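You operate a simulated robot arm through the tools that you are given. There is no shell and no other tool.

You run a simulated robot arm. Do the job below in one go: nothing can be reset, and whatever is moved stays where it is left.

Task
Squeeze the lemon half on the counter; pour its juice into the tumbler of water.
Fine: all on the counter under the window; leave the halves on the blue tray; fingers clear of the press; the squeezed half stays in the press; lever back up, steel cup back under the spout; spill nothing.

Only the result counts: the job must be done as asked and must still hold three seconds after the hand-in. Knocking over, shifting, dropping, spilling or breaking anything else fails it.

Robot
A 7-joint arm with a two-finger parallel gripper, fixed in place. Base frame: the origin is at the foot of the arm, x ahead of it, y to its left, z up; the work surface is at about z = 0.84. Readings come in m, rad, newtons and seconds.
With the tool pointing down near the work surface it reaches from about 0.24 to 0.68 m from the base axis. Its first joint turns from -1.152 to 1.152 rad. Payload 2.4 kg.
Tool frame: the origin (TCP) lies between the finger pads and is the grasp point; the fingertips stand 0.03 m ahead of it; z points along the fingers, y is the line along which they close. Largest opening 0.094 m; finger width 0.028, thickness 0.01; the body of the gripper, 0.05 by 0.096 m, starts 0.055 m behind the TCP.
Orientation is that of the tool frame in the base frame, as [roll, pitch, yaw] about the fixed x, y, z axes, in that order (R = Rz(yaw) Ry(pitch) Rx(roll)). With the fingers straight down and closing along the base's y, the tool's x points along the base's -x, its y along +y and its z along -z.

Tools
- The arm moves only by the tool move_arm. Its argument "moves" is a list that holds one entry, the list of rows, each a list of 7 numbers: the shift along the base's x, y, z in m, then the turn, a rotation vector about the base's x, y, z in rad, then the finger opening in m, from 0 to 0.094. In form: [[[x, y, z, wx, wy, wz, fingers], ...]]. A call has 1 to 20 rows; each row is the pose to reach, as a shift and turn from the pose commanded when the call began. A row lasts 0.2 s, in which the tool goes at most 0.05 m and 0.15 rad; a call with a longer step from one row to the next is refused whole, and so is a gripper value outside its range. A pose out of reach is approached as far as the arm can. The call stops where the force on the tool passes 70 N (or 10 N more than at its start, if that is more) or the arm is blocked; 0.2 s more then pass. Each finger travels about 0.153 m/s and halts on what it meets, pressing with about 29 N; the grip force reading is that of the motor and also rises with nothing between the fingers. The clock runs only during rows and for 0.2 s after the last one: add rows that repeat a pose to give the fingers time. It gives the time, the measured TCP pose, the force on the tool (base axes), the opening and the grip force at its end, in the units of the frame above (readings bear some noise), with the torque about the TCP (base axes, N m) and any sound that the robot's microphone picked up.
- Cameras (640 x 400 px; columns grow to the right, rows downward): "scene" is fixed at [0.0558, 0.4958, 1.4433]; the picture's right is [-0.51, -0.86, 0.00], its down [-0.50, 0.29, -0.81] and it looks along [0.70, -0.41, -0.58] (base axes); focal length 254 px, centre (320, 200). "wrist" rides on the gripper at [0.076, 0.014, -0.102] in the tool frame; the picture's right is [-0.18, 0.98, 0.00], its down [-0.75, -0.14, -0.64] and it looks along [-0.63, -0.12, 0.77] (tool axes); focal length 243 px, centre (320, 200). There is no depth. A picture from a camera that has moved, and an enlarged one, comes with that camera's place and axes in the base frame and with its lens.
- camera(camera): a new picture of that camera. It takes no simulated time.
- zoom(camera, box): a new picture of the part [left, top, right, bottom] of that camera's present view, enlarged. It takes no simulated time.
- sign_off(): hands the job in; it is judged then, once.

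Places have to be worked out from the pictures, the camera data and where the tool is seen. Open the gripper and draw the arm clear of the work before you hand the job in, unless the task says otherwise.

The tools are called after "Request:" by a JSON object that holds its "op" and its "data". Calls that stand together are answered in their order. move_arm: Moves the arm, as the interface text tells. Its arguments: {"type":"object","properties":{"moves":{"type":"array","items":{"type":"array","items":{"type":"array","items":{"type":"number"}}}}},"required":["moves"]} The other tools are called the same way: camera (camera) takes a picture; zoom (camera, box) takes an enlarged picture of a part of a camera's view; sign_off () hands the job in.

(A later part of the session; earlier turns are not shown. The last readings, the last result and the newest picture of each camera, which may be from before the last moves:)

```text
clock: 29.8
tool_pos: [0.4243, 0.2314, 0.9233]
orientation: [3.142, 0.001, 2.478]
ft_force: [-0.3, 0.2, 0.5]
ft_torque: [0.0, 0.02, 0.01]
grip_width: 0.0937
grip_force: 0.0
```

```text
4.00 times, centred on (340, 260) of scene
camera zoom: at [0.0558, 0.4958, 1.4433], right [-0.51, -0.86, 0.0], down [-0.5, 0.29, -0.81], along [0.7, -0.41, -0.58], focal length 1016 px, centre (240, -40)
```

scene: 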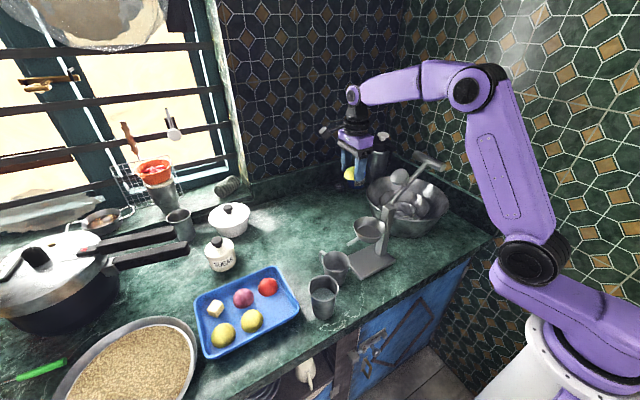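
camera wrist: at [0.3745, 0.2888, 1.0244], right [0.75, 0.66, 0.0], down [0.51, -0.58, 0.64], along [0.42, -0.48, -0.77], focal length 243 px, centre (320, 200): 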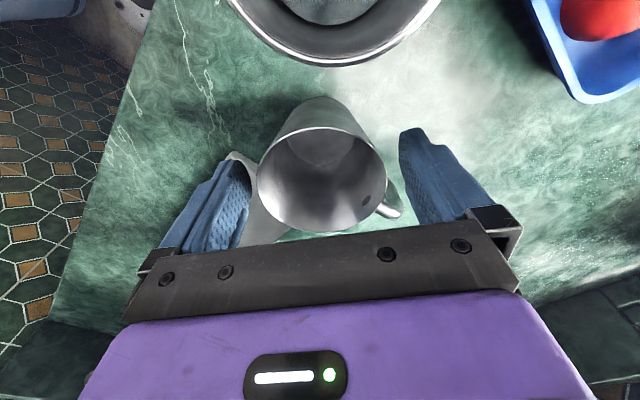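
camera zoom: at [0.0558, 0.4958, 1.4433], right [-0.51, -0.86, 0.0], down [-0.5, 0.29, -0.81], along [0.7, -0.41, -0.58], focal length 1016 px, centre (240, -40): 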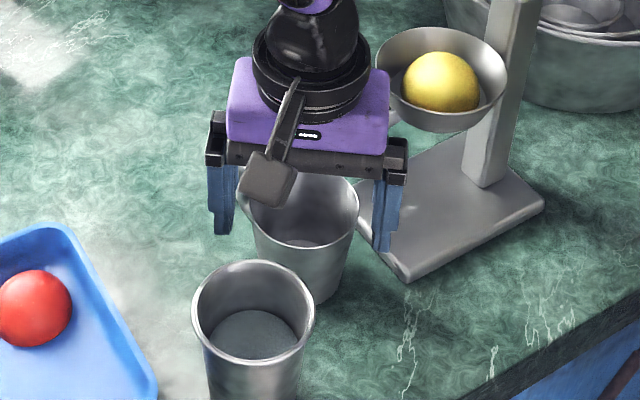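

The cup stands centred between the fingers. I raise 3 mm for spout clearance, close gently on it and slide it 10 mm toward the press in small steps.

Request:
{"op": "move_arm", "data": {"moves": [[[0, 0, 0.003, 0, 0, 0, 0.094], [0, 0, 0.003, 0, 0, 0, 0.085], [0, 0, 0.003, 0, 0, 0, 0.078], [0, 0, 0.003, 0, 0, 0, 0.072], [0, 0, 0.003, 0, 0, 0, 0.066], [0, 0, 0.003, 0, 0, 0, 0.066]]]}}

Request:
{"op": "camera", "data": {"camera": "wrist"}}

```text
clock: 31.2
tool_pos: [0.4249, 0.2306, 0.9263]
orientation: [3.141, 0.001, 2.476]
ft_force: [-1.0, 0.1, 0.3]
ft_torque: [0.01, 0.01, 0.03]
grip_width: 0.0756
grip_force: 28.8
```

```text
taken
camera wrist: at [0.3742, 0.2894, 1.0276], right [0.75, 0.66, 0.0], down [0.51, -0.58, 0.64], along [0.42, -0.48, -0.77], focal length 243 px, centre (320, 200)
```

wrist: 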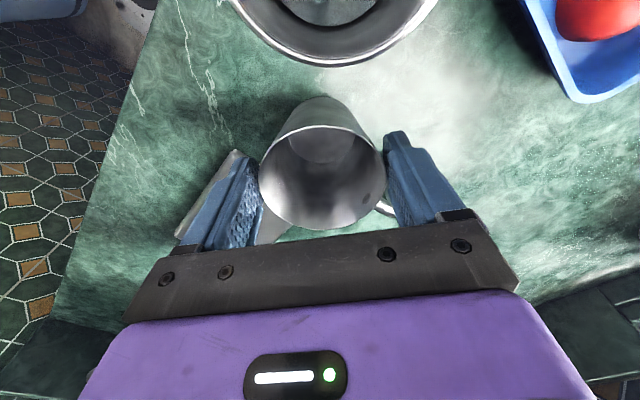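

The grip closed at 75.6 mm with no side load. I slide the cup 10 mm in -y, keeping the height.

Request:
{"op": "move_arm", "data": {"moves": [[[0, -0.002, 0.0005, 0, 0, 0, 0.066], [0, -0.004, 0.0005, 0, 0, 0, 0.066], [0, -0.006, 0.0005, 0, 0, 0, 0.066], [0, -0.008, 0.0005, 0, 0, 0, 0.066], [0, -0.01, 0.0005, 0, 0, 0, 0.066], [0, -0.01, 0, 0, 0, 0, 0.066]]]}}

Request:
{"op": "camera", "data": {"camera": "wrist"}}

Request:
{"op": "zoom", "data": {"camera": "scene", "box": [300, 210, 400, 300]}}

```text
clock: 32.6
tool_pos: [0.4247, 0.221, 0.9262]
orientation: [-3.141, 0.001, 2.474]
ft_force: [-1.6, -0.8, 1.5]
ft_torque: [-0.07, 0.0, -0.02]
grip_width: 0.0758
grip_force: 29.0
```

```text
taken
camera wrist: at [0.3744, 0.2791, 1.0276], right [0.75, 0.66, 0.0], down [0.51, -0.58, 0.64], along [0.42, -0.48, -0.77], focal length 243 px, centre (320, 200)
```

wrist: 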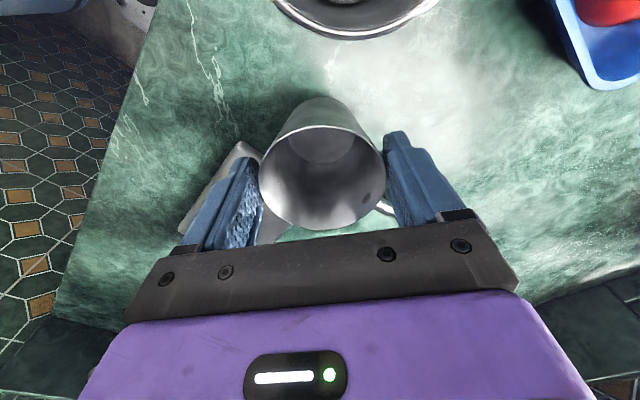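

```text
4.44 times, centred on (350, 255) of scene
camera zoom: at [0.0558, 0.4957, 1.4433], right [-0.51, -0.86, 0.0], down [-0.5, 0.29, -0.81], along [0.7, -0.41, -0.58], focal length 1129 px, centre (187, -44)
```

zoom: 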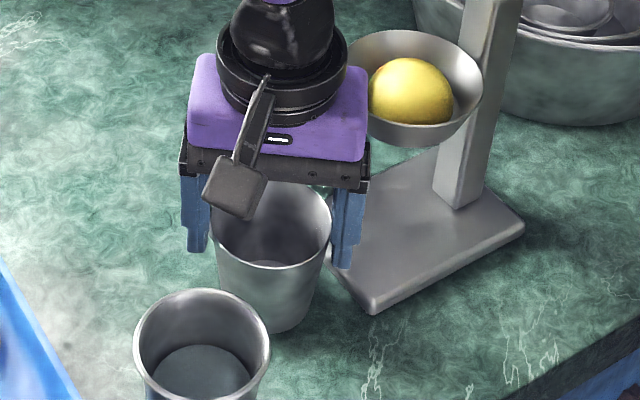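

The slide was clean. While the cup is still empty, I test whether this rim grip carries the cup rigidly: lift 12 mm, lean the hand away from the press by about 0.25 rad, and compare the wrist view.

Request:
{"op": "move_arm", "data": {"moves": [[[0, 0, 0.004, 0, 0, 0, 0.066], [0, 0, 0.008, 0, 0, 0, 0.066], [0, 0, 0.012, 0, 0, 0, 0.066], [0, 0, 0.012, -0.05, -0.065, 0, 0.066], [0, 0, 0.012, -0.1, -0.13, 0, 0.066], [0, 0, 0.012, -0.154, -0.197, 0, 0.066], [0, 0, 0.012, -0.154, -0.197, 0, 0.066]]]}}

Request:
{"op": "camera", "data": {"camera": "wrist"}}

Request:
{"op": "zoom", "data": {"camera": "scene", "box": [300, 210, 400, 300]}}

```text
clock: 34.2
tool_pos: [0.4248, 0.2228, 0.9383]
orientation: [3.139, 0.252, 2.476]
ft_force: [-0.4, 0.4, -0.9]
ft_torque: [0.01, 0.02, 0.0]
grip_width: 0.0754
grip_force: 29.2
```

```text
taken
camera wrist: at [0.3565, 0.2944, 1.0182], right [0.75, 0.66, 0.05], down [0.36, -0.46, 0.81], along [0.56, -0.59, -0.59], focal length 243 px, centre (320, 200)
```

wrist: 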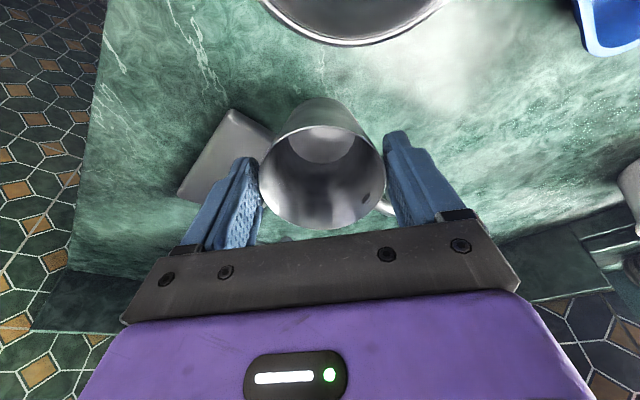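

```text
4.44 times, centred on (350, 255) of scene
camera zoom: at [0.0558, 0.4958, 1.4433], right [-0.51, -0.86, 0.0], down [-0.5, 0.29, -0.81], along [0.7, -0.41, -0.58], focal length 1129 px, centre (187, -44)
```

zoom: 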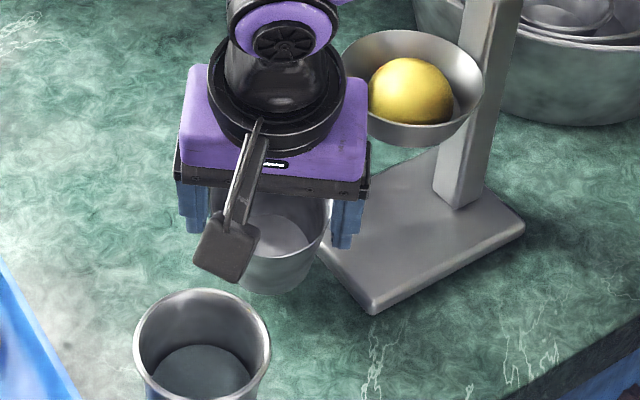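

The cup's image did not change within the gripper, so the grip holds it rigidly. I level it, move it out from under the spout in +x/+y (staying clear of the tumbler), and lift it, to rehearse the pour pose empty.

Request:
{"op": "move_arm", "data": {"moves": [[[0, 0, 0, 0.05, 0.065, 0, 0.066], [0, 0, 0, 0.1, 0.13, 0, 0.066], [0, 0, 0, 0.154, 0.197, 0, 0.066], [0.01, 0.015, 0, 0.154, 0.197, 0, 0.066], [0.02, 0.03, 0, 0.154, 0.197, 0, 0.066], [0.02, 0.035, 0.03, 0.154, 0.197, 0, 0.066], [0.02, 0.035, 0.06, 0.154, 0.197, 0, 0.066], [0.02, 0.035, 0.09, 0.154, 0.197, 0, 0.066], [0.02, 0.035, 0.12, 0.154, 0.197, 0, 0.066], [0.02, 0.035, 0.13, 0.154, 0.197, 0, 0.066]]]}}

Request:
{"op": "camera", "data": {"camera": "wrist"}}

Request:
{"op": "camera", "data": {"camera": "scene"}}

```text
clock: 36.4
tool_pos: [0.4469, 0.2555, 1.0673]
orientation: [-3.142, 0.0, 2.477]
ft_force: [-0.3, -0.3, -0.5]
ft_torque: [-0.02, 0.01, 0.0]
grip_width: 0.0752
grip_force: 29.2
```

```text
taken
camera wrist: at [0.3951, 0.314, 1.1686], right [0.75, 0.66, 0.0], down [0.51, -0.58, 0.64], along [0.42, -0.48, -0.77], focal length 243 px, centre (320, 200)
```

wrist: 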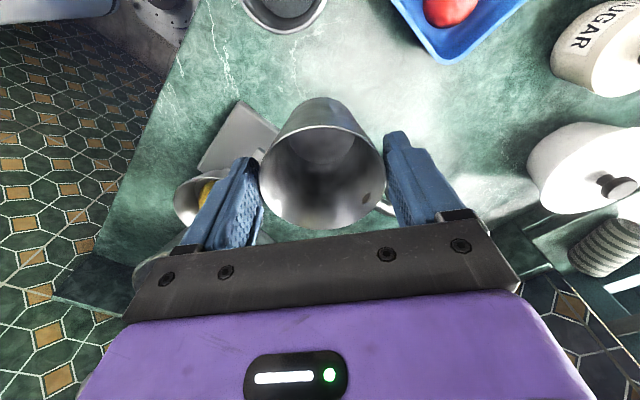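

```text
taken
```

scene: 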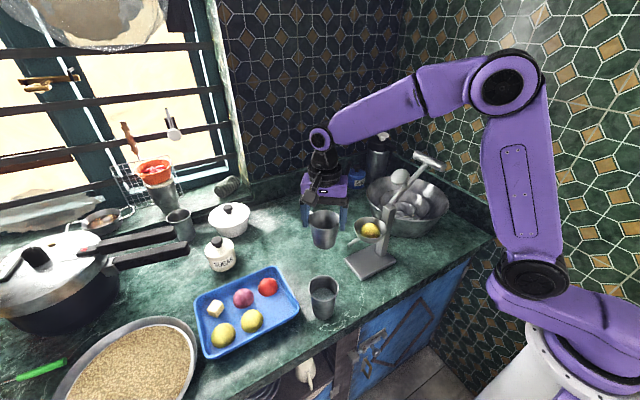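

Cup still firm, at z ≈ 1.067. Now I yaw by -1.78 rad so the camera ends up on the far side (on top during the pour), to see whether the arm can do it.

Request:
{"op": "move_arm", "data": {"moves": [[[0, 0, 0.005, 0, 0, -0.145, 0.066], [0, 0, 0.01, 0, 0, -0.29, 0.066], [0, 0, 0.02, 0, 0, -0.435, 0.066], [0, 0, 0.03, 0, 0, -0.58, 0.066], [0, 0, 0.03, 0, 0, -0.725, 0.066], [0, 0, 0.03, 0, 0, -0.87, 0.066], [0, 0, 0.03, 0, 0, -1.015, 0.066], [0, 0, 0.03, 0, 0, -1.16, 0.066], [0, 0, 0.03, 0, 0, -1.305, 0.066], [0, 0, 0.03, 0, 0, -1.45, 0.066], [0, 0, 0.03, 0, 0, -1.595, 0.066], [0, 0, 0.03, 0, 0, -1.74, 0.066], [0, 0, 0.03, 0, 0, -1.78, 0.066], [0, 0, 0.03, 0, 0, -1.78, 0.066]]]}}

Request:
{"op": "camera", "data": {"camera": "wrist"}}

Request:
{"op": "camera", "data": {"camera": "scene"}}

```text
clock: 39.4
tool_pos: [0.4443, 0.2543, 1.0988]
orientation: [-3.141, 0.001, 0.696]
ft_force: [0.1, 0.4, -0.8]
ft_torque: [0.03, 0.02, -0.01]
grip_width: 0.0753
grip_force: 29.0
```

```text
taken
camera wrist: at [0.5124, 0.2927, 1.1992], right [0.49, -0.87, 0.0], down [-0.67, -0.37, 0.64], along [-0.56, -0.31, -0.77], focal length 243 px, centre (320, 200)
```

wrist: 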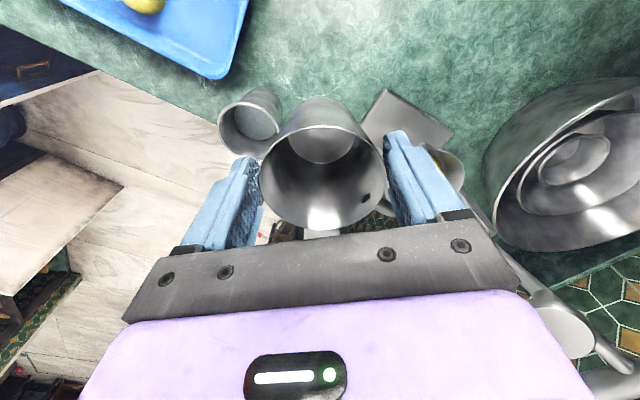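

```text
taken
```

scene: 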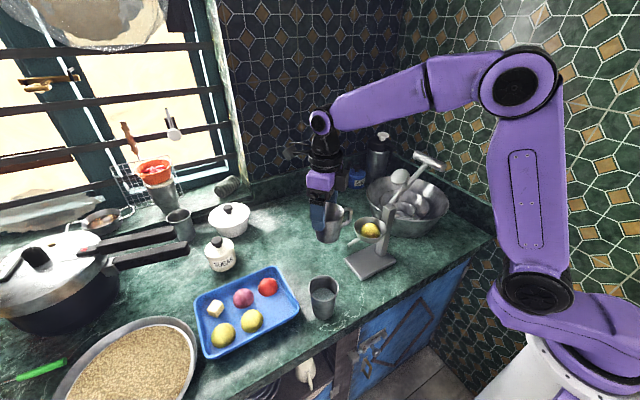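

The yaw is reachable. I move the empty cup over the tumbler (centre ≈ (0.366, 0.305), rim z ≈ 0.93), still high, and tilt it about 100° toward the robot as a dry run.

Request:
{"op": "move_arm", "data": {"moves": [[[-0.03, 0.014, 0, 0, 0, 0, 0.066], [-0.06, 0.028, 0, 0, 0, 0, 0.066], [-0.085, 0.042, 0, 0, 0, 0, 0.066], [-0.085, 0.042, 0, 0.0868, -0.1034, 0, 0.066], [-0.085, 0.042, 0, 0.1736, -0.2068, 0, 0.066], [-0.085, 0.042, 0, 0.2604, -0.3102, 0, 0.066], [-0.085, 0.042, 0, 0.3472, -0.4136, 0, 0.066], [-0.085, 0.042, 0, 0.434, -0.517, 0, 0.066], [-0.085, 0.042, 0, 0.5208, -0.6204, 0, 0.066], [-0.085, 0.042, 0, 0.6076, -0.7239, 0, 0.066], [-0.085, 0.042, 0, 0.6944, -0.8273, 0, 0.066], [-0.085, 0.042, 0, 0.7812, -0.9307, 0, 0.066], [-0.085, 0.042, 0, 0.868, -1.0341, 0, 0.066], [-0.085, 0.042, 0, 0.9548, -1.1375, 0, 0.066], [-0.085, 0.042, 0, 1.0416, -1.2409, 0, 0.066], [-0.085, 0.042, 0, 1.1252, -1.3405, 0, 0.066], [-0.085, 0.042, 0, 1.1252, -1.3405, 0, 0.066]]]}}

Request:
{"op": "camera", "data": {"camera": "wrist"}}

Request:
{"op": "camera", "data": {"camera": "scene"}}

```text
clock: 43.0
tool_pos: [0.3587, 0.301, 1.0993]
orientation: [0.026, -1.392, -2.47]
ft_force: [0.6, -0.7, -0.8]
ft_torque: [-0.05, 0.03, 0.01]
grip_width: 0.0756
grip_force: 28.7
out of reach, approached as far as the arm can: row 16, 17
```

```text
taken
camera wrist: at [0.2803, 0.2172, 1.1558], right [0.66, -0.73, -0.18], down [-0.47, -0.21, -0.86], along [0.59, 0.64, -0.48], focal length 243 px, centre (320, 200)
```

wrist: 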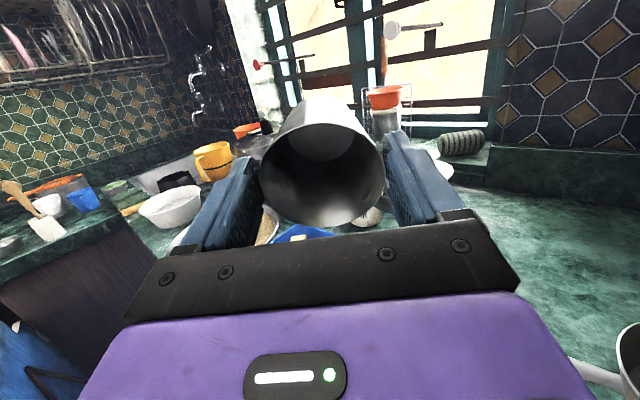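

```text
taken
```

scene: 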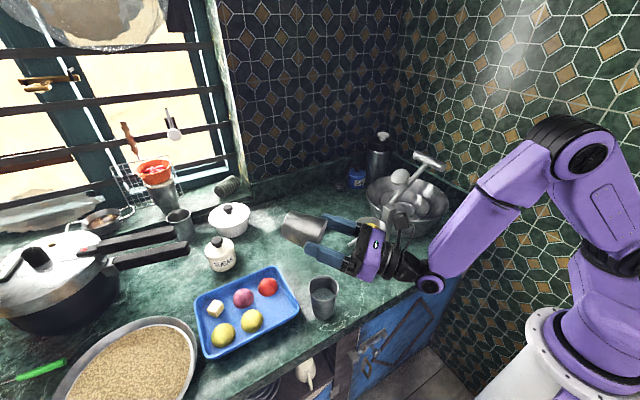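

The tilt reaches 100° and the cup stays rigid in the grip. I lower to the actual pour height (TCP z ≈ 1.005, lip ≈ 0.97) to check clearance over the tumbler, still empty.

Request:
{"op": "move_arm", "data": {"moves": [[[0, 0, -0.03, 0, 0, 0, 0.066], [0, 0, -0.06, 0, 0, 0, 0.066], [0, 0, -0.08, 0, 0, 0, 0.066], [0, 0, -0.092, 0, 0, 0, 0.066], [0, 0, -0.092, 0, 0, 0, 0.066]]]}}

Request:
{"op": "zoom", "data": {"camera": "scene", "box": [260, 180, 440, 340]}}

Request:
{"op": "camera", "data": {"camera": "wrist"}}

```text
clock: 44.2
tool_pos: [0.3621, 0.3326, 1.0177]
orientation: [0.125, -1.393, -2.579]
ft_force: [0.8, -0.5, -0.7]
ft_torque: [-0.02, 0.08, 0.0]
grip_width: 0.0756
grip_force: 28.8
out of reach, approached as far as the arm can: row 1, 2, 3, 4, 5
```

```text
2.50 times, centred on (350, 260) of scene
camera zoom: at [0.0558, 0.4958, 1.4433], right [-0.51, -0.86, 0.0], down [-0.5, 0.29, -0.81], along [0.7, -0.41, -0.58], focal length 635 px, centre (245, 50)
```

zoom: 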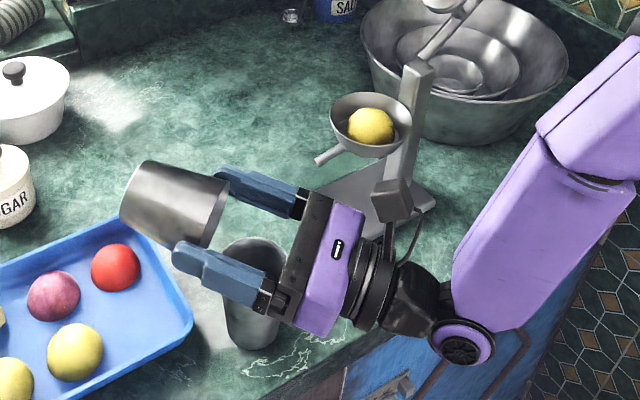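

```text
taken
camera wrist: at [0.2826, 0.2499, 1.0743], right [0.65, -0.74, -0.16], down [-0.46, -0.22, -0.86], along [0.6, 0.63, -0.49], focal length 243 px, centre (320, 200)
```

wrist: 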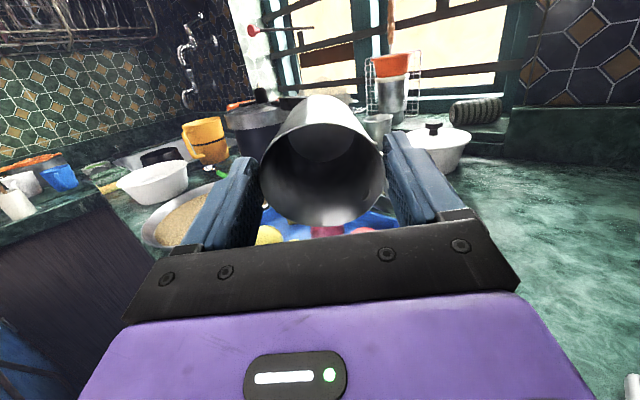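

At this height the arm is folded too far and drifts 3 cm off, so I raise back to where the pose is reachable. I then try turning the hand to point more along +y (about 70° azimuth), which puts the wrist further from the base.

Request:
{"op": "move_arm", "data": {"moves": [[[0, 0, 0.03, 0, 0, 0, 0.066], [0, 0, 0.06, 0, 0, 0, 0.066], [0, 0, 0.09, 0, 0, 0, 0.066], [0, 0, 0.092, 0, 0, 0, 0.066]]]}}

```text
clock: 45.2
tool_pos: [0.3605, 0.332, 1.1117]
orientation: [-0.01, -1.392, -2.431]
ft_force: [0.7, 0.3, -0.5]
ft_torque: [-0.02, 0.05, 0.01]
grip_width: 0.0756
grip_force: 28.9
```

The pose recovered at z = 1.11 (position now (0.360, 0.332)). I turn the hand +0.52 rad about z and re-centre over the tumbler.

Request:
{"op": "move_arm", "data": {"moves": [[[0.001, -0.009, 0, 0, 0, 0.13, 0.066], [0.002, -0.018, 0, 0, 0, 0.26, 0.066], [0.003, -0.027, 0, 0, 0, 0.39, 0.066], [0.003, -0.035, 0, 0, 0, 0.52, 0.066], [0.003, -0.035, 0, 0, 0, 0.52, 0.066]]]}}

Request:
{"op": "camera", "data": {"camera": "scene"}}

```text
clock: 46.6
tool_pos: [0.2134, 0.3389, 1.0785]
orientation: [0.392, -1.39, -1.904]
ft_force: [0.6, 0.1, -0.8]
ft_torque: [-0.04, 0.02, 0.0]
grip_width: 0.0757
grip_force: 29.3
out of reach, approached as far as the arm can: row 1, 2, 3, 4, 5
stopped in row 5: the arm was blocked; the commanded pose is now the measured one
```

```text
taken
```

scene: 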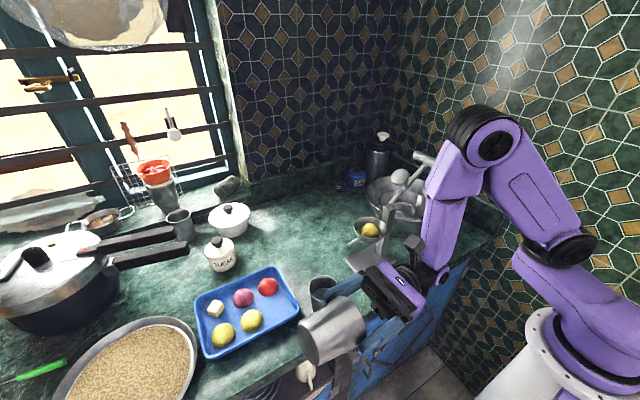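

The arm drifted to (0.213, 0.339, 1.08) and reports blocked, though the force is near zero. I zoom in to see whether anything was touched before moving on.

Request:
{"op": "zoom", "data": {"camera": "scene", "box": [290, 180, 470, 380]}}

Request:
{"op": "camera", "data": {"camera": "wrist"}}

```text
2.00 times, centred on (380, 280) of scene
camera zoom: at [0.0558, 0.4957, 1.4434], right [-0.51, -0.86, 0.0], down [-0.5, 0.29, -0.81], along [0.7, -0.41, -0.58], focal length 508 px, centre (200, 40)
```

zoom: 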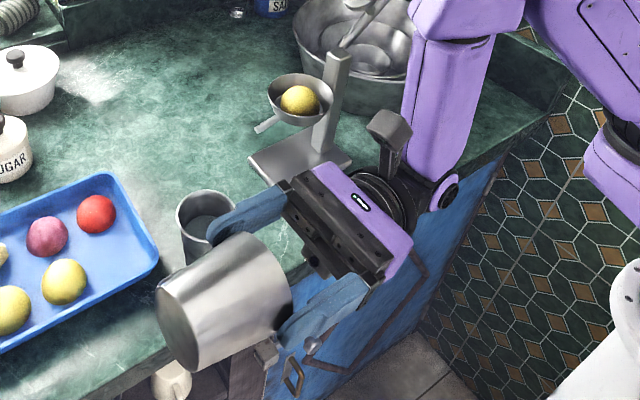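

```text
taken
camera wrist: at [0.2293, 0.2263, 1.1378], right [0.99, 0.08, -0.11], down [-0.06, -0.51, -0.86], along [-0.13, 0.85, -0.5], focal length 243 px, centre (320, 200)
```

wrist: 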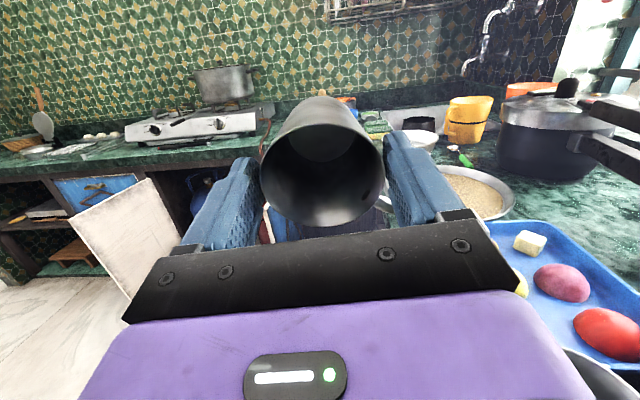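

Nothing was touched: the tumbler, tray and press are as before. I undo the tilt gradually while rising, to get back to a comfortable posture.

Request:
{"op": "move_arm", "data": {"moves": [[[0.01, 0, 0.015, -0.13, -0.0084, 0, 0.066], [0.02, 0, 0.03, -0.26, -0.0168, 0, 0.066], [0.03, 0, 0.045, -0.39, -0.0252, 0, 0.066], [0.04, -0.005, 0.055, -0.52, -0.0336, 0, 0.066]]]}}

Request:
{"op": "camera", "data": {"camera": "scene"}}

```text
clock: 47.6
tool_pos: [0.2613, 0.3284, 1.0051]
orientation: [2.893, -1.243, 1.896]
ft_force: [-1.2, 0.2, 0.0]
ft_torque: [-0.04, 0.0, -0.02]
grip_width: 0.0756
grip_force: 28.9
out of reach, approached as far as the arm can: row 1, 2, 3, 4
```

```text
taken
```

scene: 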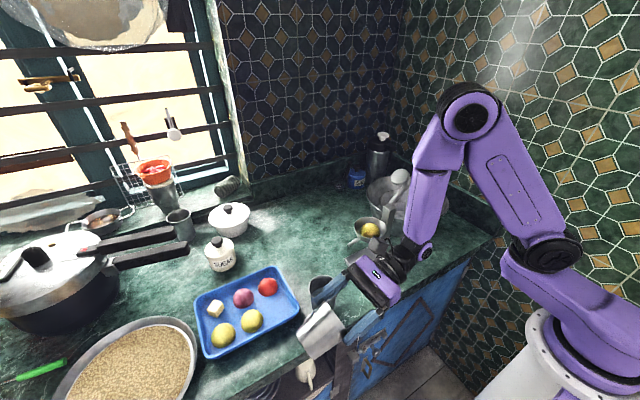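

The arm is working against a limit and sank to z ≈ 1.005. I check how close the fingers are to the tumbler before the next step.

Request:
{"op": "zoom", "data": {"camera": "scene", "box": [290, 200, 450, 370]}}

Request:
{"op": "camera", "data": {"camera": "wrist"}}

```text
2.35 times, centred on (370, 285) of scene
camera zoom: at [0.0558, 0.4958, 1.4433], right [-0.51, -0.86, 0.0], down [-0.5, 0.29, -0.81], along [0.7, -0.41, -0.58], focal length 598 px, centre (202, 0)
```

zoom: 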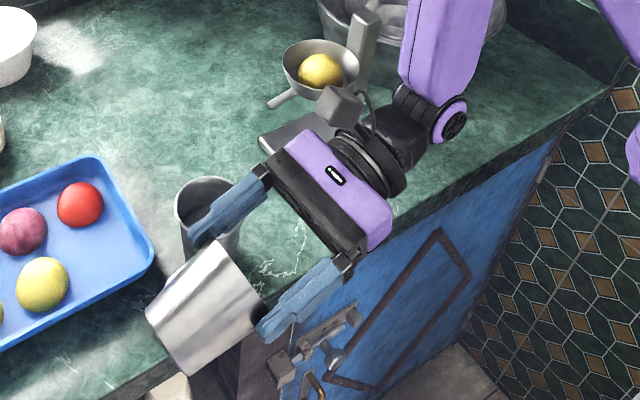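

```text
taken
camera wrist: at [0.2748, 0.2561, 1.1095], right [0.99, 0.03, -0.1], down [-0.02, -0.85, -0.52], along [-0.1, 0.52, -0.85], focal length 243 px, centre (320, 200)
```

wrist: 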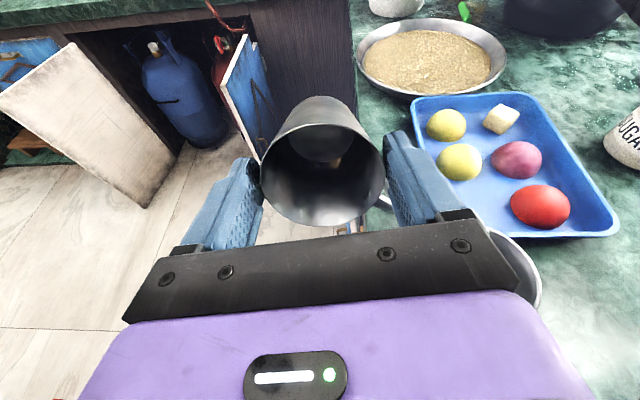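

Clear of everything so far, with the cup lip about 3 cm above the tumbler's rim height. I keep the orientation and move up and outward in x only, which should unfold the arm.

Request:
{"op": "move_arm", "data": {"moves": [[[0.005, 0, 0.015, 0, 0, 0, 0.066], [0.015, 0, 0.035, 0, 0, 0, 0.066], [0.03, 0, 0.055, 0, 0, 0, 0.066], [0.045, 0, 0.075, 0, 0, 0, 0.066]]]}}

Request:
{"op": "camera", "data": {"camera": "scene"}}

```text
clock: 48.6
tool_pos: [0.2916, 0.3354, 0.9993]
orientation: [2.947, -1.211, 1.848]
ft_force: [0.2, -0.2, -0.3]
ft_torque: [-0.03, 0.0, 0.02]
grip_width: 0.0756
grip_force: 28.5
out of reach, approached as far as the arm can: row 1, 2, 3, 4
```

```text
taken
```

scene: 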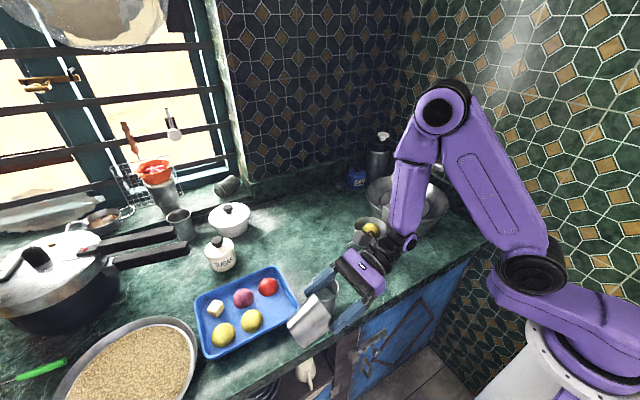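

Raising is still not achieved in this orientation, so the wrist is at a joint limit here. I retrace instead: turn the hand back toward the radial direction that was reachable, with small upward steps.

Request:
{"op": "move_arm", "data": {"moves": [[[0, 0, 0.01, 0, 0, -0.14, 0.066], [0, 0, 0.02, 0, 0, -0.28, 0.066], [0, 0, 0.03, 0, 0, -0.42, 0.066]]]}}

Request:
{"op": "camera", "data": {"camera": "scene"}}

```text
clock: 49.6
tool_pos: [0.2515, 0.4104, 0.9998]
orientation: [2.935, -1.216, 1.772]
ft_force: [0.1, -0.2, -0.9]
ft_torque: [-0.05, -0.03, 0.03]
grip_width: 0.0755
grip_force: 29.1
out of reach, approached as far as the arm can: row 1, 2, 3
stopped in row 3: the arm was blocked; the commanded pose is now the measured one
```

```text
taken
```

scene: 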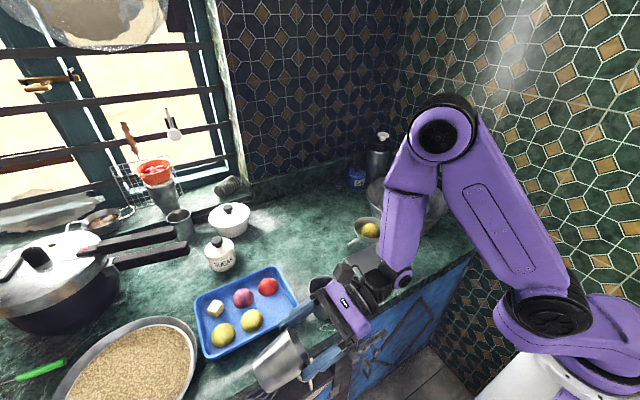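

I look closely at the tumbler and hand before the next step.

Request:
{"op": "zoom", "data": {"camera": "scene", "box": [240, 200, 440, 390]}}

Request:
{"op": "camera", "data": {"camera": "wrist"}}

```text
2.11 times, centred on (340, 295) of scene
camera zoom: at [0.0558, 0.4958, 1.4433], right [-0.51, -0.86, 0.0], down [-0.5, 0.29, -0.81], along [0.7, -0.41, -0.58], focal length 535 px, centre (278, 0)
```

zoom: 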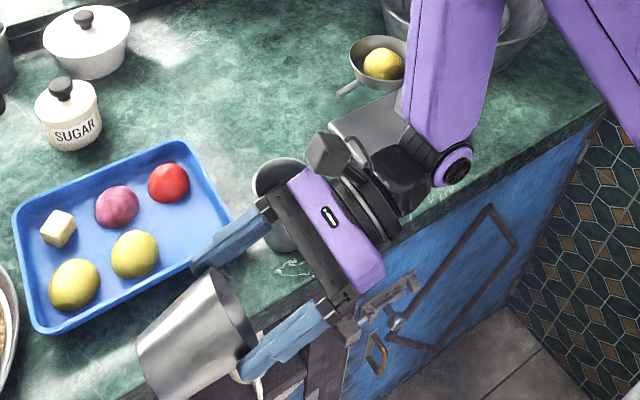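

```text
taken
camera wrist: at [0.2594, 0.3399, 1.1061], right [0.99, -0.06, -0.1], down [-0.1, -0.86, -0.5], along [-0.06, 0.51, -0.86], focal length 243 px, centre (320, 200)
```

wrist: 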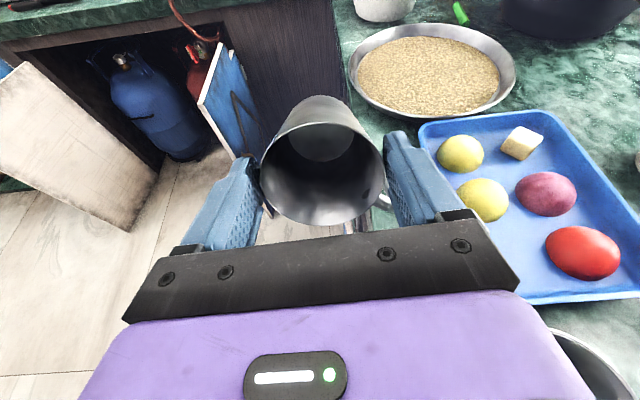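

Nothing has been touched; the cup is at (0.25, 0.41), front of the tray edge, still about 10 cm above the counter. I try a plain rise with the orientation unchanged.

Request:
{"op": "move_arm", "data": {"moves": [[[0, 0, 0.02, 0, 0, 0, 0.066], [0, 0, 0.04, 0, 0, 0, 0.066], [0, 0, 0.06, 0, 0, 0, 0.066]]]}}

Request:
{"op": "camera", "data": {"camera": "scene"}}

```text
clock: 50.4
tool_pos: [0.2519, 0.4093, 0.9983]
orientation: [2.933, -1.217, 1.77]
ft_force: [-0.1, 0.4, -0.7]
ft_torque: [-0.03, 0.01, -0.03]
grip_width: 0.0754
grip_force: 29.3
out of reach, approached as far as the arm can: row 1, 2, 3
```

```text
taken
```

scene: 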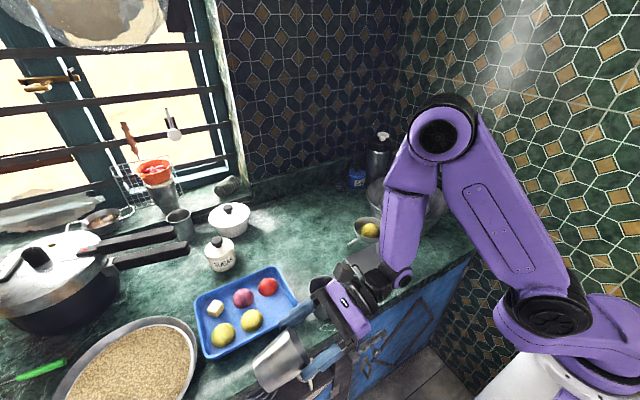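

Rising is fully blocked in this orientation, so I try pure untilting here, where there is free space in front of the tray.

Request:
{"op": "move_arm", "data": {"moves": [[[0, 0, 0, -0.14, 0.002, 0, 0.066], [0, 0, 0, -0.28, 0.004, 0, 0.066]]]}}

Request:
{"op": "zoom", "data": {"camera": "scene", "box": [240, 80, 560, 390]}}

```text
clock: 51.0
tool_pos: [0.278, 0.405, 0.9814]
orientation: [2.851, -1.014, 1.831]
ft_force: [-6.3, 5.0, -0.9]
ft_torque: [-0.23, -0.21, -0.35]
grip_width: 0.0755
grip_force: 28.6
out of reach, approached as far as the arm can: row 1, 2
```

```text
1.29 times, centred on (400, 235) of scene
camera zoom: at [0.055, 0.4965, 1.4431], right [-0.51, -0.86, 0.0], down [-0.5, 0.29, -0.81], along [0.7, -0.41, -0.58], focal length 328 px, centre (217, 155)
```

zoom: 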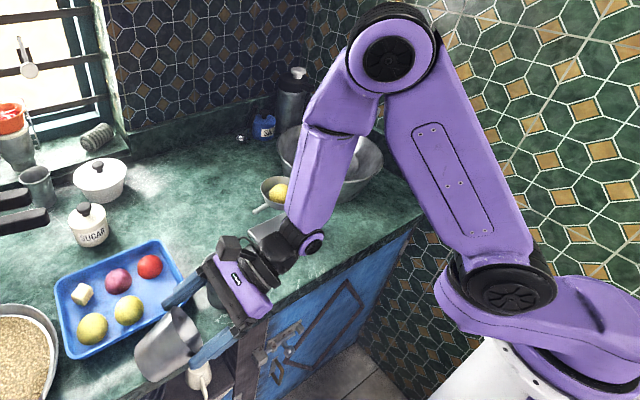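

There is a small side force reading; I pause one step to see whether it is real contact or just motion.

Request:
{"op": "move_arm", "data": {"moves": [[[0, 0, 0, 0, 0, 0, 0.066]]]}}

Request:
{"op": "zoom", "data": {"camera": "scene", "box": [260, 210, 420, 390]}}

Request:
{"op": "camera", "data": {"camera": "wrist"}}

```text
clock: 51.4
tool_pos: [0.2778, 0.4031, 0.9825]
orientation: [2.852, -1.014, 1.834]
ft_force: [-0.6, -0.3, -1.5]
ft_torque: [-0.03, -0.01, 0.03]
grip_width: 0.0755
grip_force: 29.2
```

```text
2.22 times, centred on (340, 300) of scene
camera zoom: at [0.0558, 0.4958, 1.4433], right [-0.51, -0.86, 0.0], down [-0.5, 0.29, -0.81], along [0.7, -0.41, -0.58], focal length 564 px, centre (276, -22)
```

zoom: 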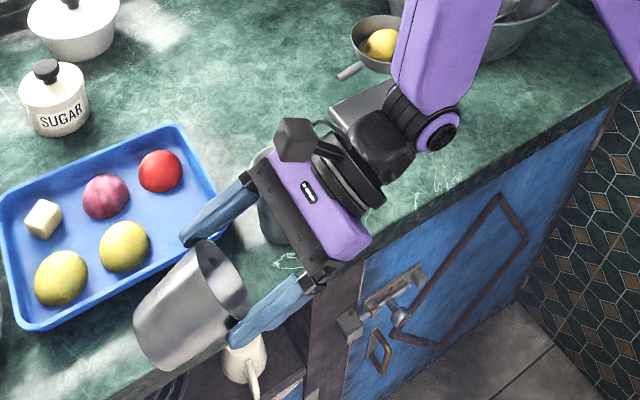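

```text
taken
camera wrist: at [0.2767, 0.3548, 1.0993], right [1.0, -0.08, -0.01], down [-0.08, -0.94, -0.34], along [0.02, 0.34, -0.94], focal length 243 px, centre (320, 200)
```

wrist: 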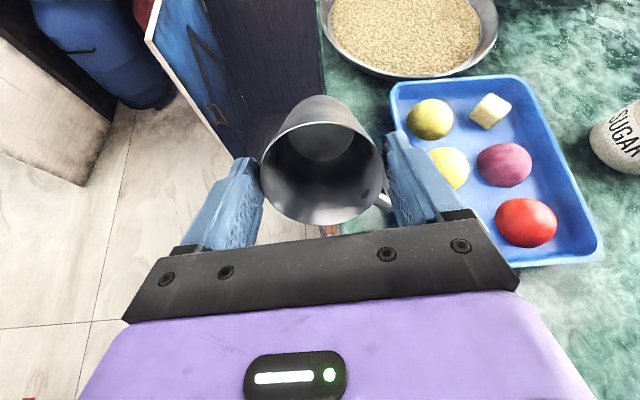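

No contact — that was just motion. Untilting works, so I continue it in steps, with a slight rise.

Request:
{"op": "move_arm", "data": {"moves": [[[0, 0, 0.01, -0.14, 0.011, 0, 0.066], [0, 0, 0.02, -0.28, 0.022, 0, 0.066], [0, 0, 0.03, -0.42, 0.033, 0, 0.066], [0, 0, 0.03, -0.42, 0.033, 0, 0.066]]]}}

Request:
{"op": "zoom", "data": {"camera": "scene", "box": [240, 80, 560, 390]}}

```text
clock: 52.6
tool_pos: [0.3873, 0.3441, 0.9949]
orientation: [2.881, -0.659, 1.404]
ft_force: [-0.9, 0.8, -0.1]
ft_torque: [-0.03, -0.01, -0.02]
grip_width: 0.0755
grip_force: 28.9
out of reach, approached as far as the arm can: row 1, 2, 3, 4
stopped in row 4: the arm was blocked; the commanded pose is now the measured one
```

```text
1.29 times, centred on (400, 235) of scene
camera zoom: at [0.0559, 0.4958, 1.4433], right [-0.51, -0.86, 0.0], down [-0.5, 0.29, -0.81], along [0.7, -0.41, -0.58], focal length 328 px, centre (217, 155)
```

zoom: 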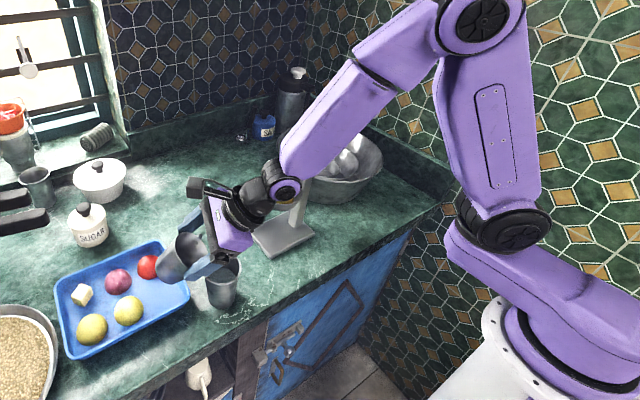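

The arm swung to (0.387, 0.344, 0.995), close above the tumbler. I look closely before anything else.

Request:
{"op": "zoom", "data": {"camera": "scene", "box": [260, 200, 400, 330]}}

Request:
{"op": "camera", "data": {"camera": "wrist"}}

```text
3.08 times, centred on (330, 265) of scene
camera zoom: at [0.0559, 0.4958, 1.4433], right [-0.51, -0.86, 0.0], down [-0.5, 0.29, -0.81], along [0.7, -0.41, -0.58], focal length 781 px, centre (289, 0)
```

zoom: 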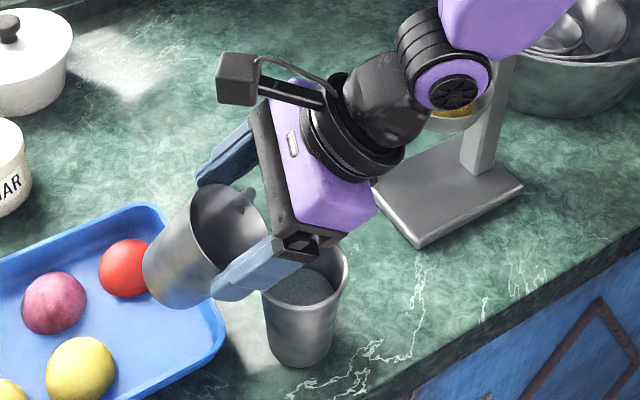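

```text
taken
camera wrist: at [0.3749, 0.3437, 1.1224], right [0.89, -0.45, 0.09], down [-0.46, -0.89, 0.0], along [0.08, -0.04, -1.0], focal length 243 px, centre (320, 200)
```

wrist: 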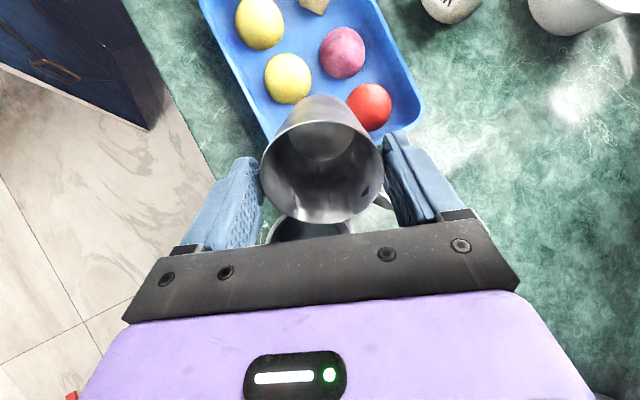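

Everything is intact, with the cup's lowest edge about 2–3 cm above the tumbler and tray items. The arm is now in an open posture, so I try rising straight up.

Request:
{"op": "move_arm", "data": {"moves": [[[0, 0, 0.015, 0, 0, 0, 0.066], [0, 0, 0.03, 0, 0, 0, 0.066]]]}}

```text
clock: 53.2
tool_pos: [0.3831, 0.3453, 1.0253]
orientation: [2.879, -0.657, 1.408]
ft_force: [0.8, -0.4, -0.7]
ft_torque: [-0.01, 0.04, 0.0]
grip_width: 0.0759
grip_force: 29.3
out of reach, approached as far as the arm can: row 2
```

It rose 3 cm. I untilt further in small steps while rising.

Request:
{"op": "move_arm", "data": {"moves": [[[0, 0, 0.01, -0.084, 0.055, 0, 0.066], [0, 0, 0.02, -0.168, 0.109, 0, 0.066]]]}}

Request:
{"op": "zoom", "data": {"camera": "scene", "box": [240, 80, 560, 390]}}

```text
clock: 53.8
tool_pos: [0.3838, 0.3461, 1.0455]
orientation: [2.97, -0.473, 1.36]
ft_force: [-0.9, 1.2, -1.1]
ft_torque: [0.04, 0.04, 0.02]
grip_width: 0.0752
grip_force: 29.0
```

```text
1.29 times, centred on (400, 235) of scene
camera zoom: at [0.0558, 0.4957, 1.4433], right [-0.51, -0.86, 0.0], down [-0.5, 0.29, -0.81], along [0.7, -0.41, -0.58], focal length 328 px, centre (217, 155)
```

zoom: 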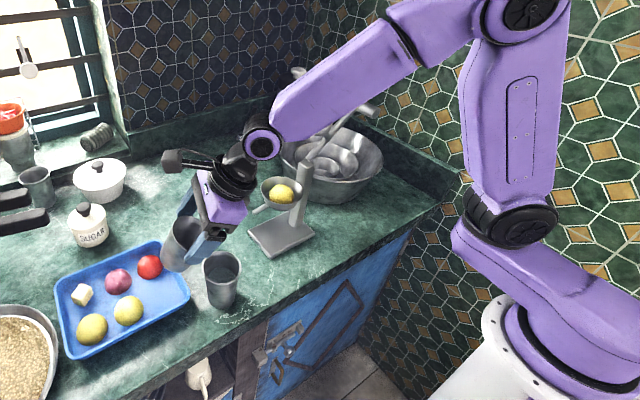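

Reachable again with no warnings. I finish levelling the cup while rising.

Request:
{"op": "move_arm", "data": {"moves": [[[0, 0, 0.012, -0.105, 0.068, 0, 0.066], [0, 0, 0.025, -0.21, 0.136, 0, 0.066], [0, 0, 0.038, -0.315, 0.204, 0, 0.066], [0, 0, 0.05, -0.42, 0.272, 0, 0.066], [0, 0, 0.05, -0.42, 0.272, 0, 0.066]]]}}

Request:
{"op": "camera", "data": {"camera": "scene"}}

Request:
{"op": "camera", "data": {"camera": "wrist"}}

```text
clock: 55.0
tool_pos: [0.3825, 0.3447, 1.094]
orientation: [-3.141, 0.001, 1.318]
ft_force: [0.6, -0.4, -0.1]
ft_torque: [0.03, -0.02, 0.02]
grip_width: 0.0752
grip_force: 29.2
```

```text
taken
```

scene: 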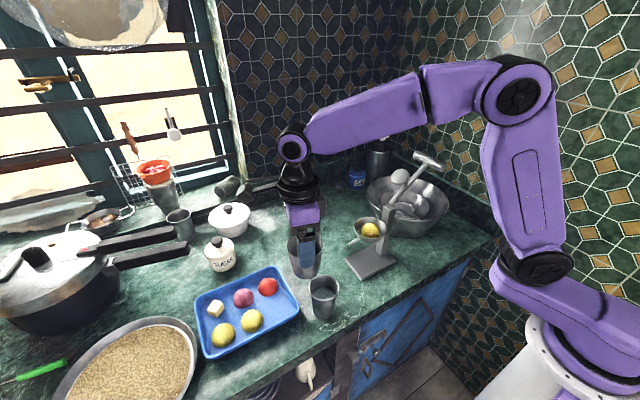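

```text
taken
camera wrist: at [0.4166, 0.4161, 1.1962], right [0.91, -0.42, 0.0], down [-0.33, -0.69, 0.64], along [-0.27, -0.58, -0.77], focal length 243 px, centre (320, 200)
```

wrist: 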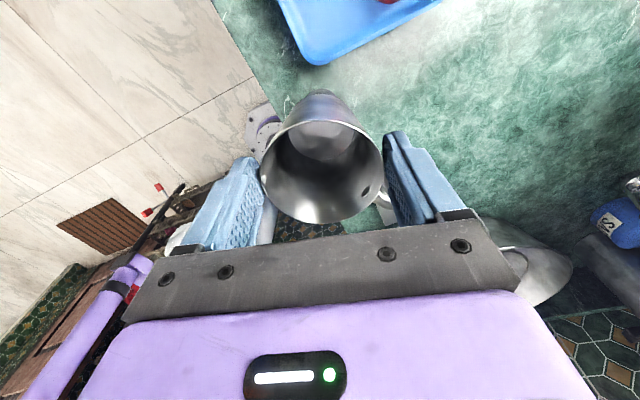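

The cup is upright again at (0.383, 0.345, 1.094), and nothing was disturbed. The folded, camera-on-top posture is a dead end, so I turn back to the 142° yaw I grasped with and will test tilting the hand out toward -x/+y in small, checked steps.

Request:
{"op": "move_arm", "data": {"moves": [[[0, -0.004, 0.005, 0, 0, 0.145, 0.066], [-0.003, -0.008, 0.01, 0, 0, 0.29, 0.066], [-0.006, -0.012, 0.02, 0, 0, 0.435, 0.066], [-0.01, -0.018, 0.03, 0, 0, 0.58, 0.066], [-0.014, -0.024, 0.03, 0, 0, 0.725, 0.066], [-0.018, -0.03, 0.03, 0, 0, 0.87, 0.066], [-0.022, -0.035, 0.03, 0, 0, 1.015, 0.066], [-0.0225, -0.035, 0.03, 0, 0, 1.16, 0.066], [-0.0225, -0.035, 0.03, 0, 0, 1.16, 0.066]]]}}

Request:
{"op": "camera", "data": {"camera": "scene"}}

```text
clock: 57.0
tool_pos: [0.3611, 0.31, 1.1246]
orientation: [-3.141, 0.0, 2.481]
ft_force: [0.2, 0.7, -1.4]
ft_torque: [0.02, 0.01, 0.01]
grip_width: 0.0752
grip_force: 28.8
```

```text
taken
```

scene: 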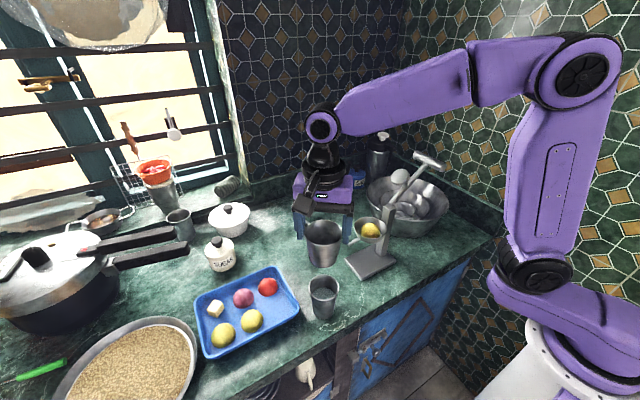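

Now I tilt toward that side in a first batch of 0.7 rad, at z ≈ 1.125.

Request:
{"op": "move_arm", "data": {"moves": [[[0, 0, 0, -0.0859, -0.1105, 0, 0.066], [0, 0, 0, -0.1718, -0.2211, 0, 0.066], [0, 0, 0, -0.2578, -0.3316, 0, 0.066], [0, 0, 0, -0.3437, -0.4422, 0, 0.066], [0, 0, 0, -0.4296, -0.5527, 0, 0.066]]]}}

Request:
{"op": "camera", "data": {"camera": "scene"}}

```text
clock: 58.2
tool_pos: [0.3603, 0.3102, 1.1243]
orientation: [3.139, 0.704, 2.478]
ft_force: [0.7, 0.4, -0.9]
ft_torque: [-0.01, 0.06, 0.01]
grip_width: 0.0755
grip_force: 28.8
```

```text
taken
```

scene: 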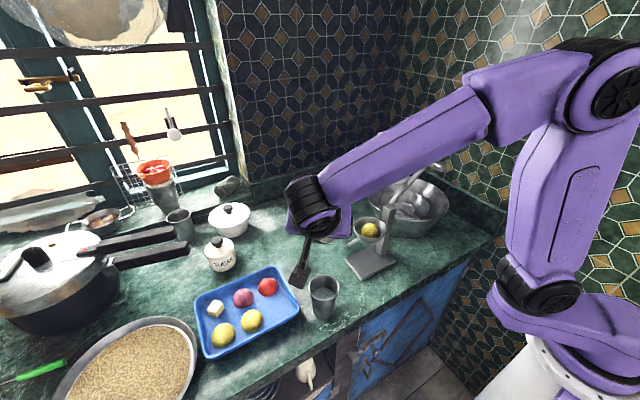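

No warnings up to 0.7 rad. I continue to about 1.2 rad.

Request:
{"op": "move_arm", "data": {"moves": [[[0, 0, 0, -0.0767, -0.0987, 0, 0.066], [0, 0, 0, -0.1534, -0.1974, 0, 0.066], [0, 0, 0, -0.2301, -0.2961, 0, 0.066], [0, 0, 0, -0.3068, -0.3948, 0, 0.066]]]}}

Request:
{"op": "camera", "data": {"camera": "scene"}}

```text
clock: 59.2
tool_pos: [0.3608, 0.3116, 1.1259]
orientation: [3.131, 1.201, 2.47]
ft_force: [0.2, -0.2, -0.6]
ft_torque: [0.03, 0.04, 0.02]
grip_width: 0.0754
grip_force: 29.5
```

```text
taken
```

scene: 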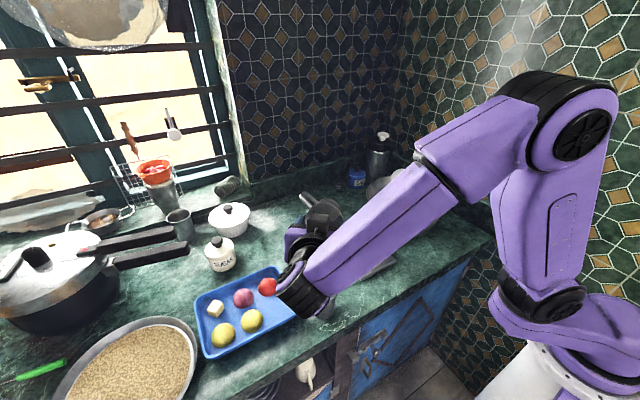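

Still tracking well at 1.2 rad. I go on to 1.6 rad.

Request:
{"op": "move_arm", "data": {"moves": [[[0, 0, 0, -0.0818, -0.1053, 0, 0.066], [0, 0, 0, -0.1636, -0.2106, 0, 0.066], [0, 0, 0, -0.2455, -0.3158, 0, 0.066]]]}}

Request:
{"op": "camera", "data": {"camera": "wrist"}}

Request:
{"op": "camera", "data": {"camera": "scene"}}

```text
clock: 60.0
tool_pos: [0.3599, 0.3104, 1.1267]
orientation: [0.106, 1.542, -0.556]
ft_force: [0.5, 0.1, -1.2]
ft_torque: [0.02, 0.01, 0.03]
grip_width: 0.0754
grip_force: 28.9
```

```text
taken
camera wrist: at [0.291, 0.3835, 1.0463], right [0.6, 0.78, 0.19], down [-0.61, 0.29, 0.73], along [0.52, -0.55, 0.65], focal length 243 px, centre (320, 200)
```

wrist: 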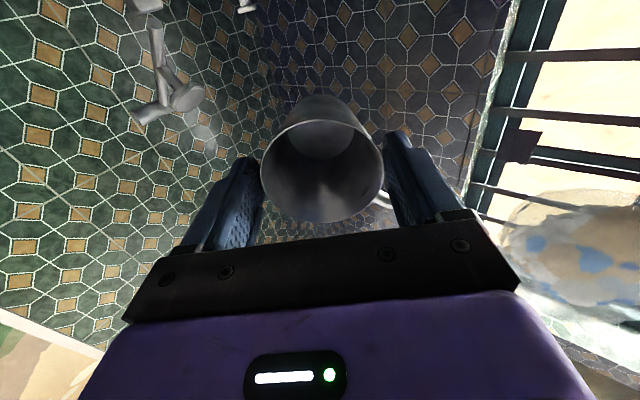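

```text
taken
```

scene: 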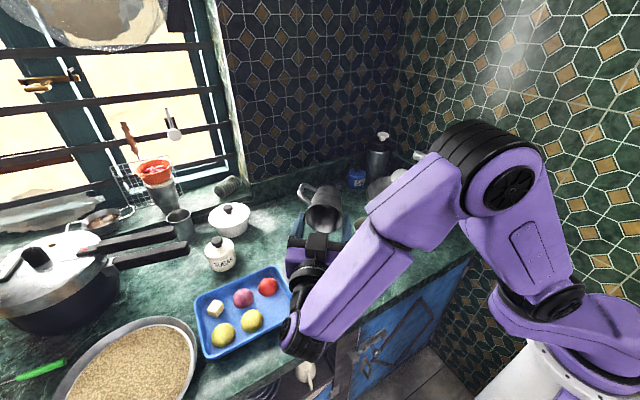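

1.6 rad is reached cleanly. I take the last 0.2 rad, then test lowering.

Request:
{"op": "move_arm", "data": {"moves": [[[0, 0, 0, -0.0614, -0.079, 0, 0.066], [0, 0, 0, -0.1227, -0.1579, 0, 0.066]]]}}

```text
clock: 60.6
tool_pos: [0.3607, 0.3109, 1.1257]
orientation: [0.016, 1.343, -0.644]
ft_force: [0.4, -0.1, -1.2]
ft_torque: [-0.02, 0.03, 0.0]
grip_width: 0.0755
grip_force: 29.3
```

1.8 rad (103°) is reached. I now lower in this tilt toward the pouring height in two small steps, with the empty cup over the tumbler.

Request:
{"op": "move_arm", "data": {"moves": [[[0, 0, -0.02, 0, 0, 0, 0.066], [0, 0, -0.04, 0, 0, 0, 0.066], [0, 0, -0.06, 0, 0, 0, 0.066]]]}}

Request:
{"op": "camera", "data": {"camera": "scene"}}

Request:
{"op": "camera", "data": {"camera": "wrist"}}

```text
clock: 61.4
tool_pos: [0.3604, 0.3099, 1.0662]
orientation: [0.015, 1.342, -0.646]
ft_force: [0.4, 0.3, -1.1]
ft_torque: [0.01, 0.06, 0.01]
grip_width: 0.0754
grip_force: 28.8
```

```text
taken
```

scene: 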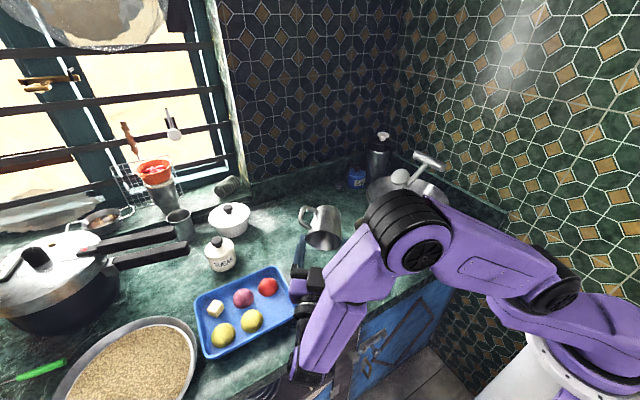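

```text
taken
camera wrist: at [0.3047, 0.3722, 0.9676], right [0.57, 0.8, 0.18], down [-0.72, 0.37, 0.59], along [0.4, -0.47, 0.79], focal length 243 px, centre (320, 200)
```

wrist: 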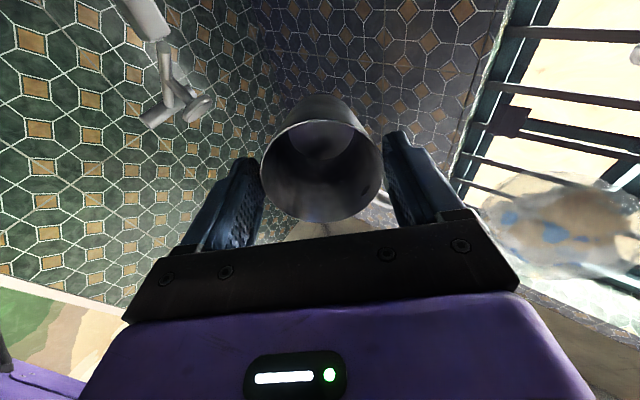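

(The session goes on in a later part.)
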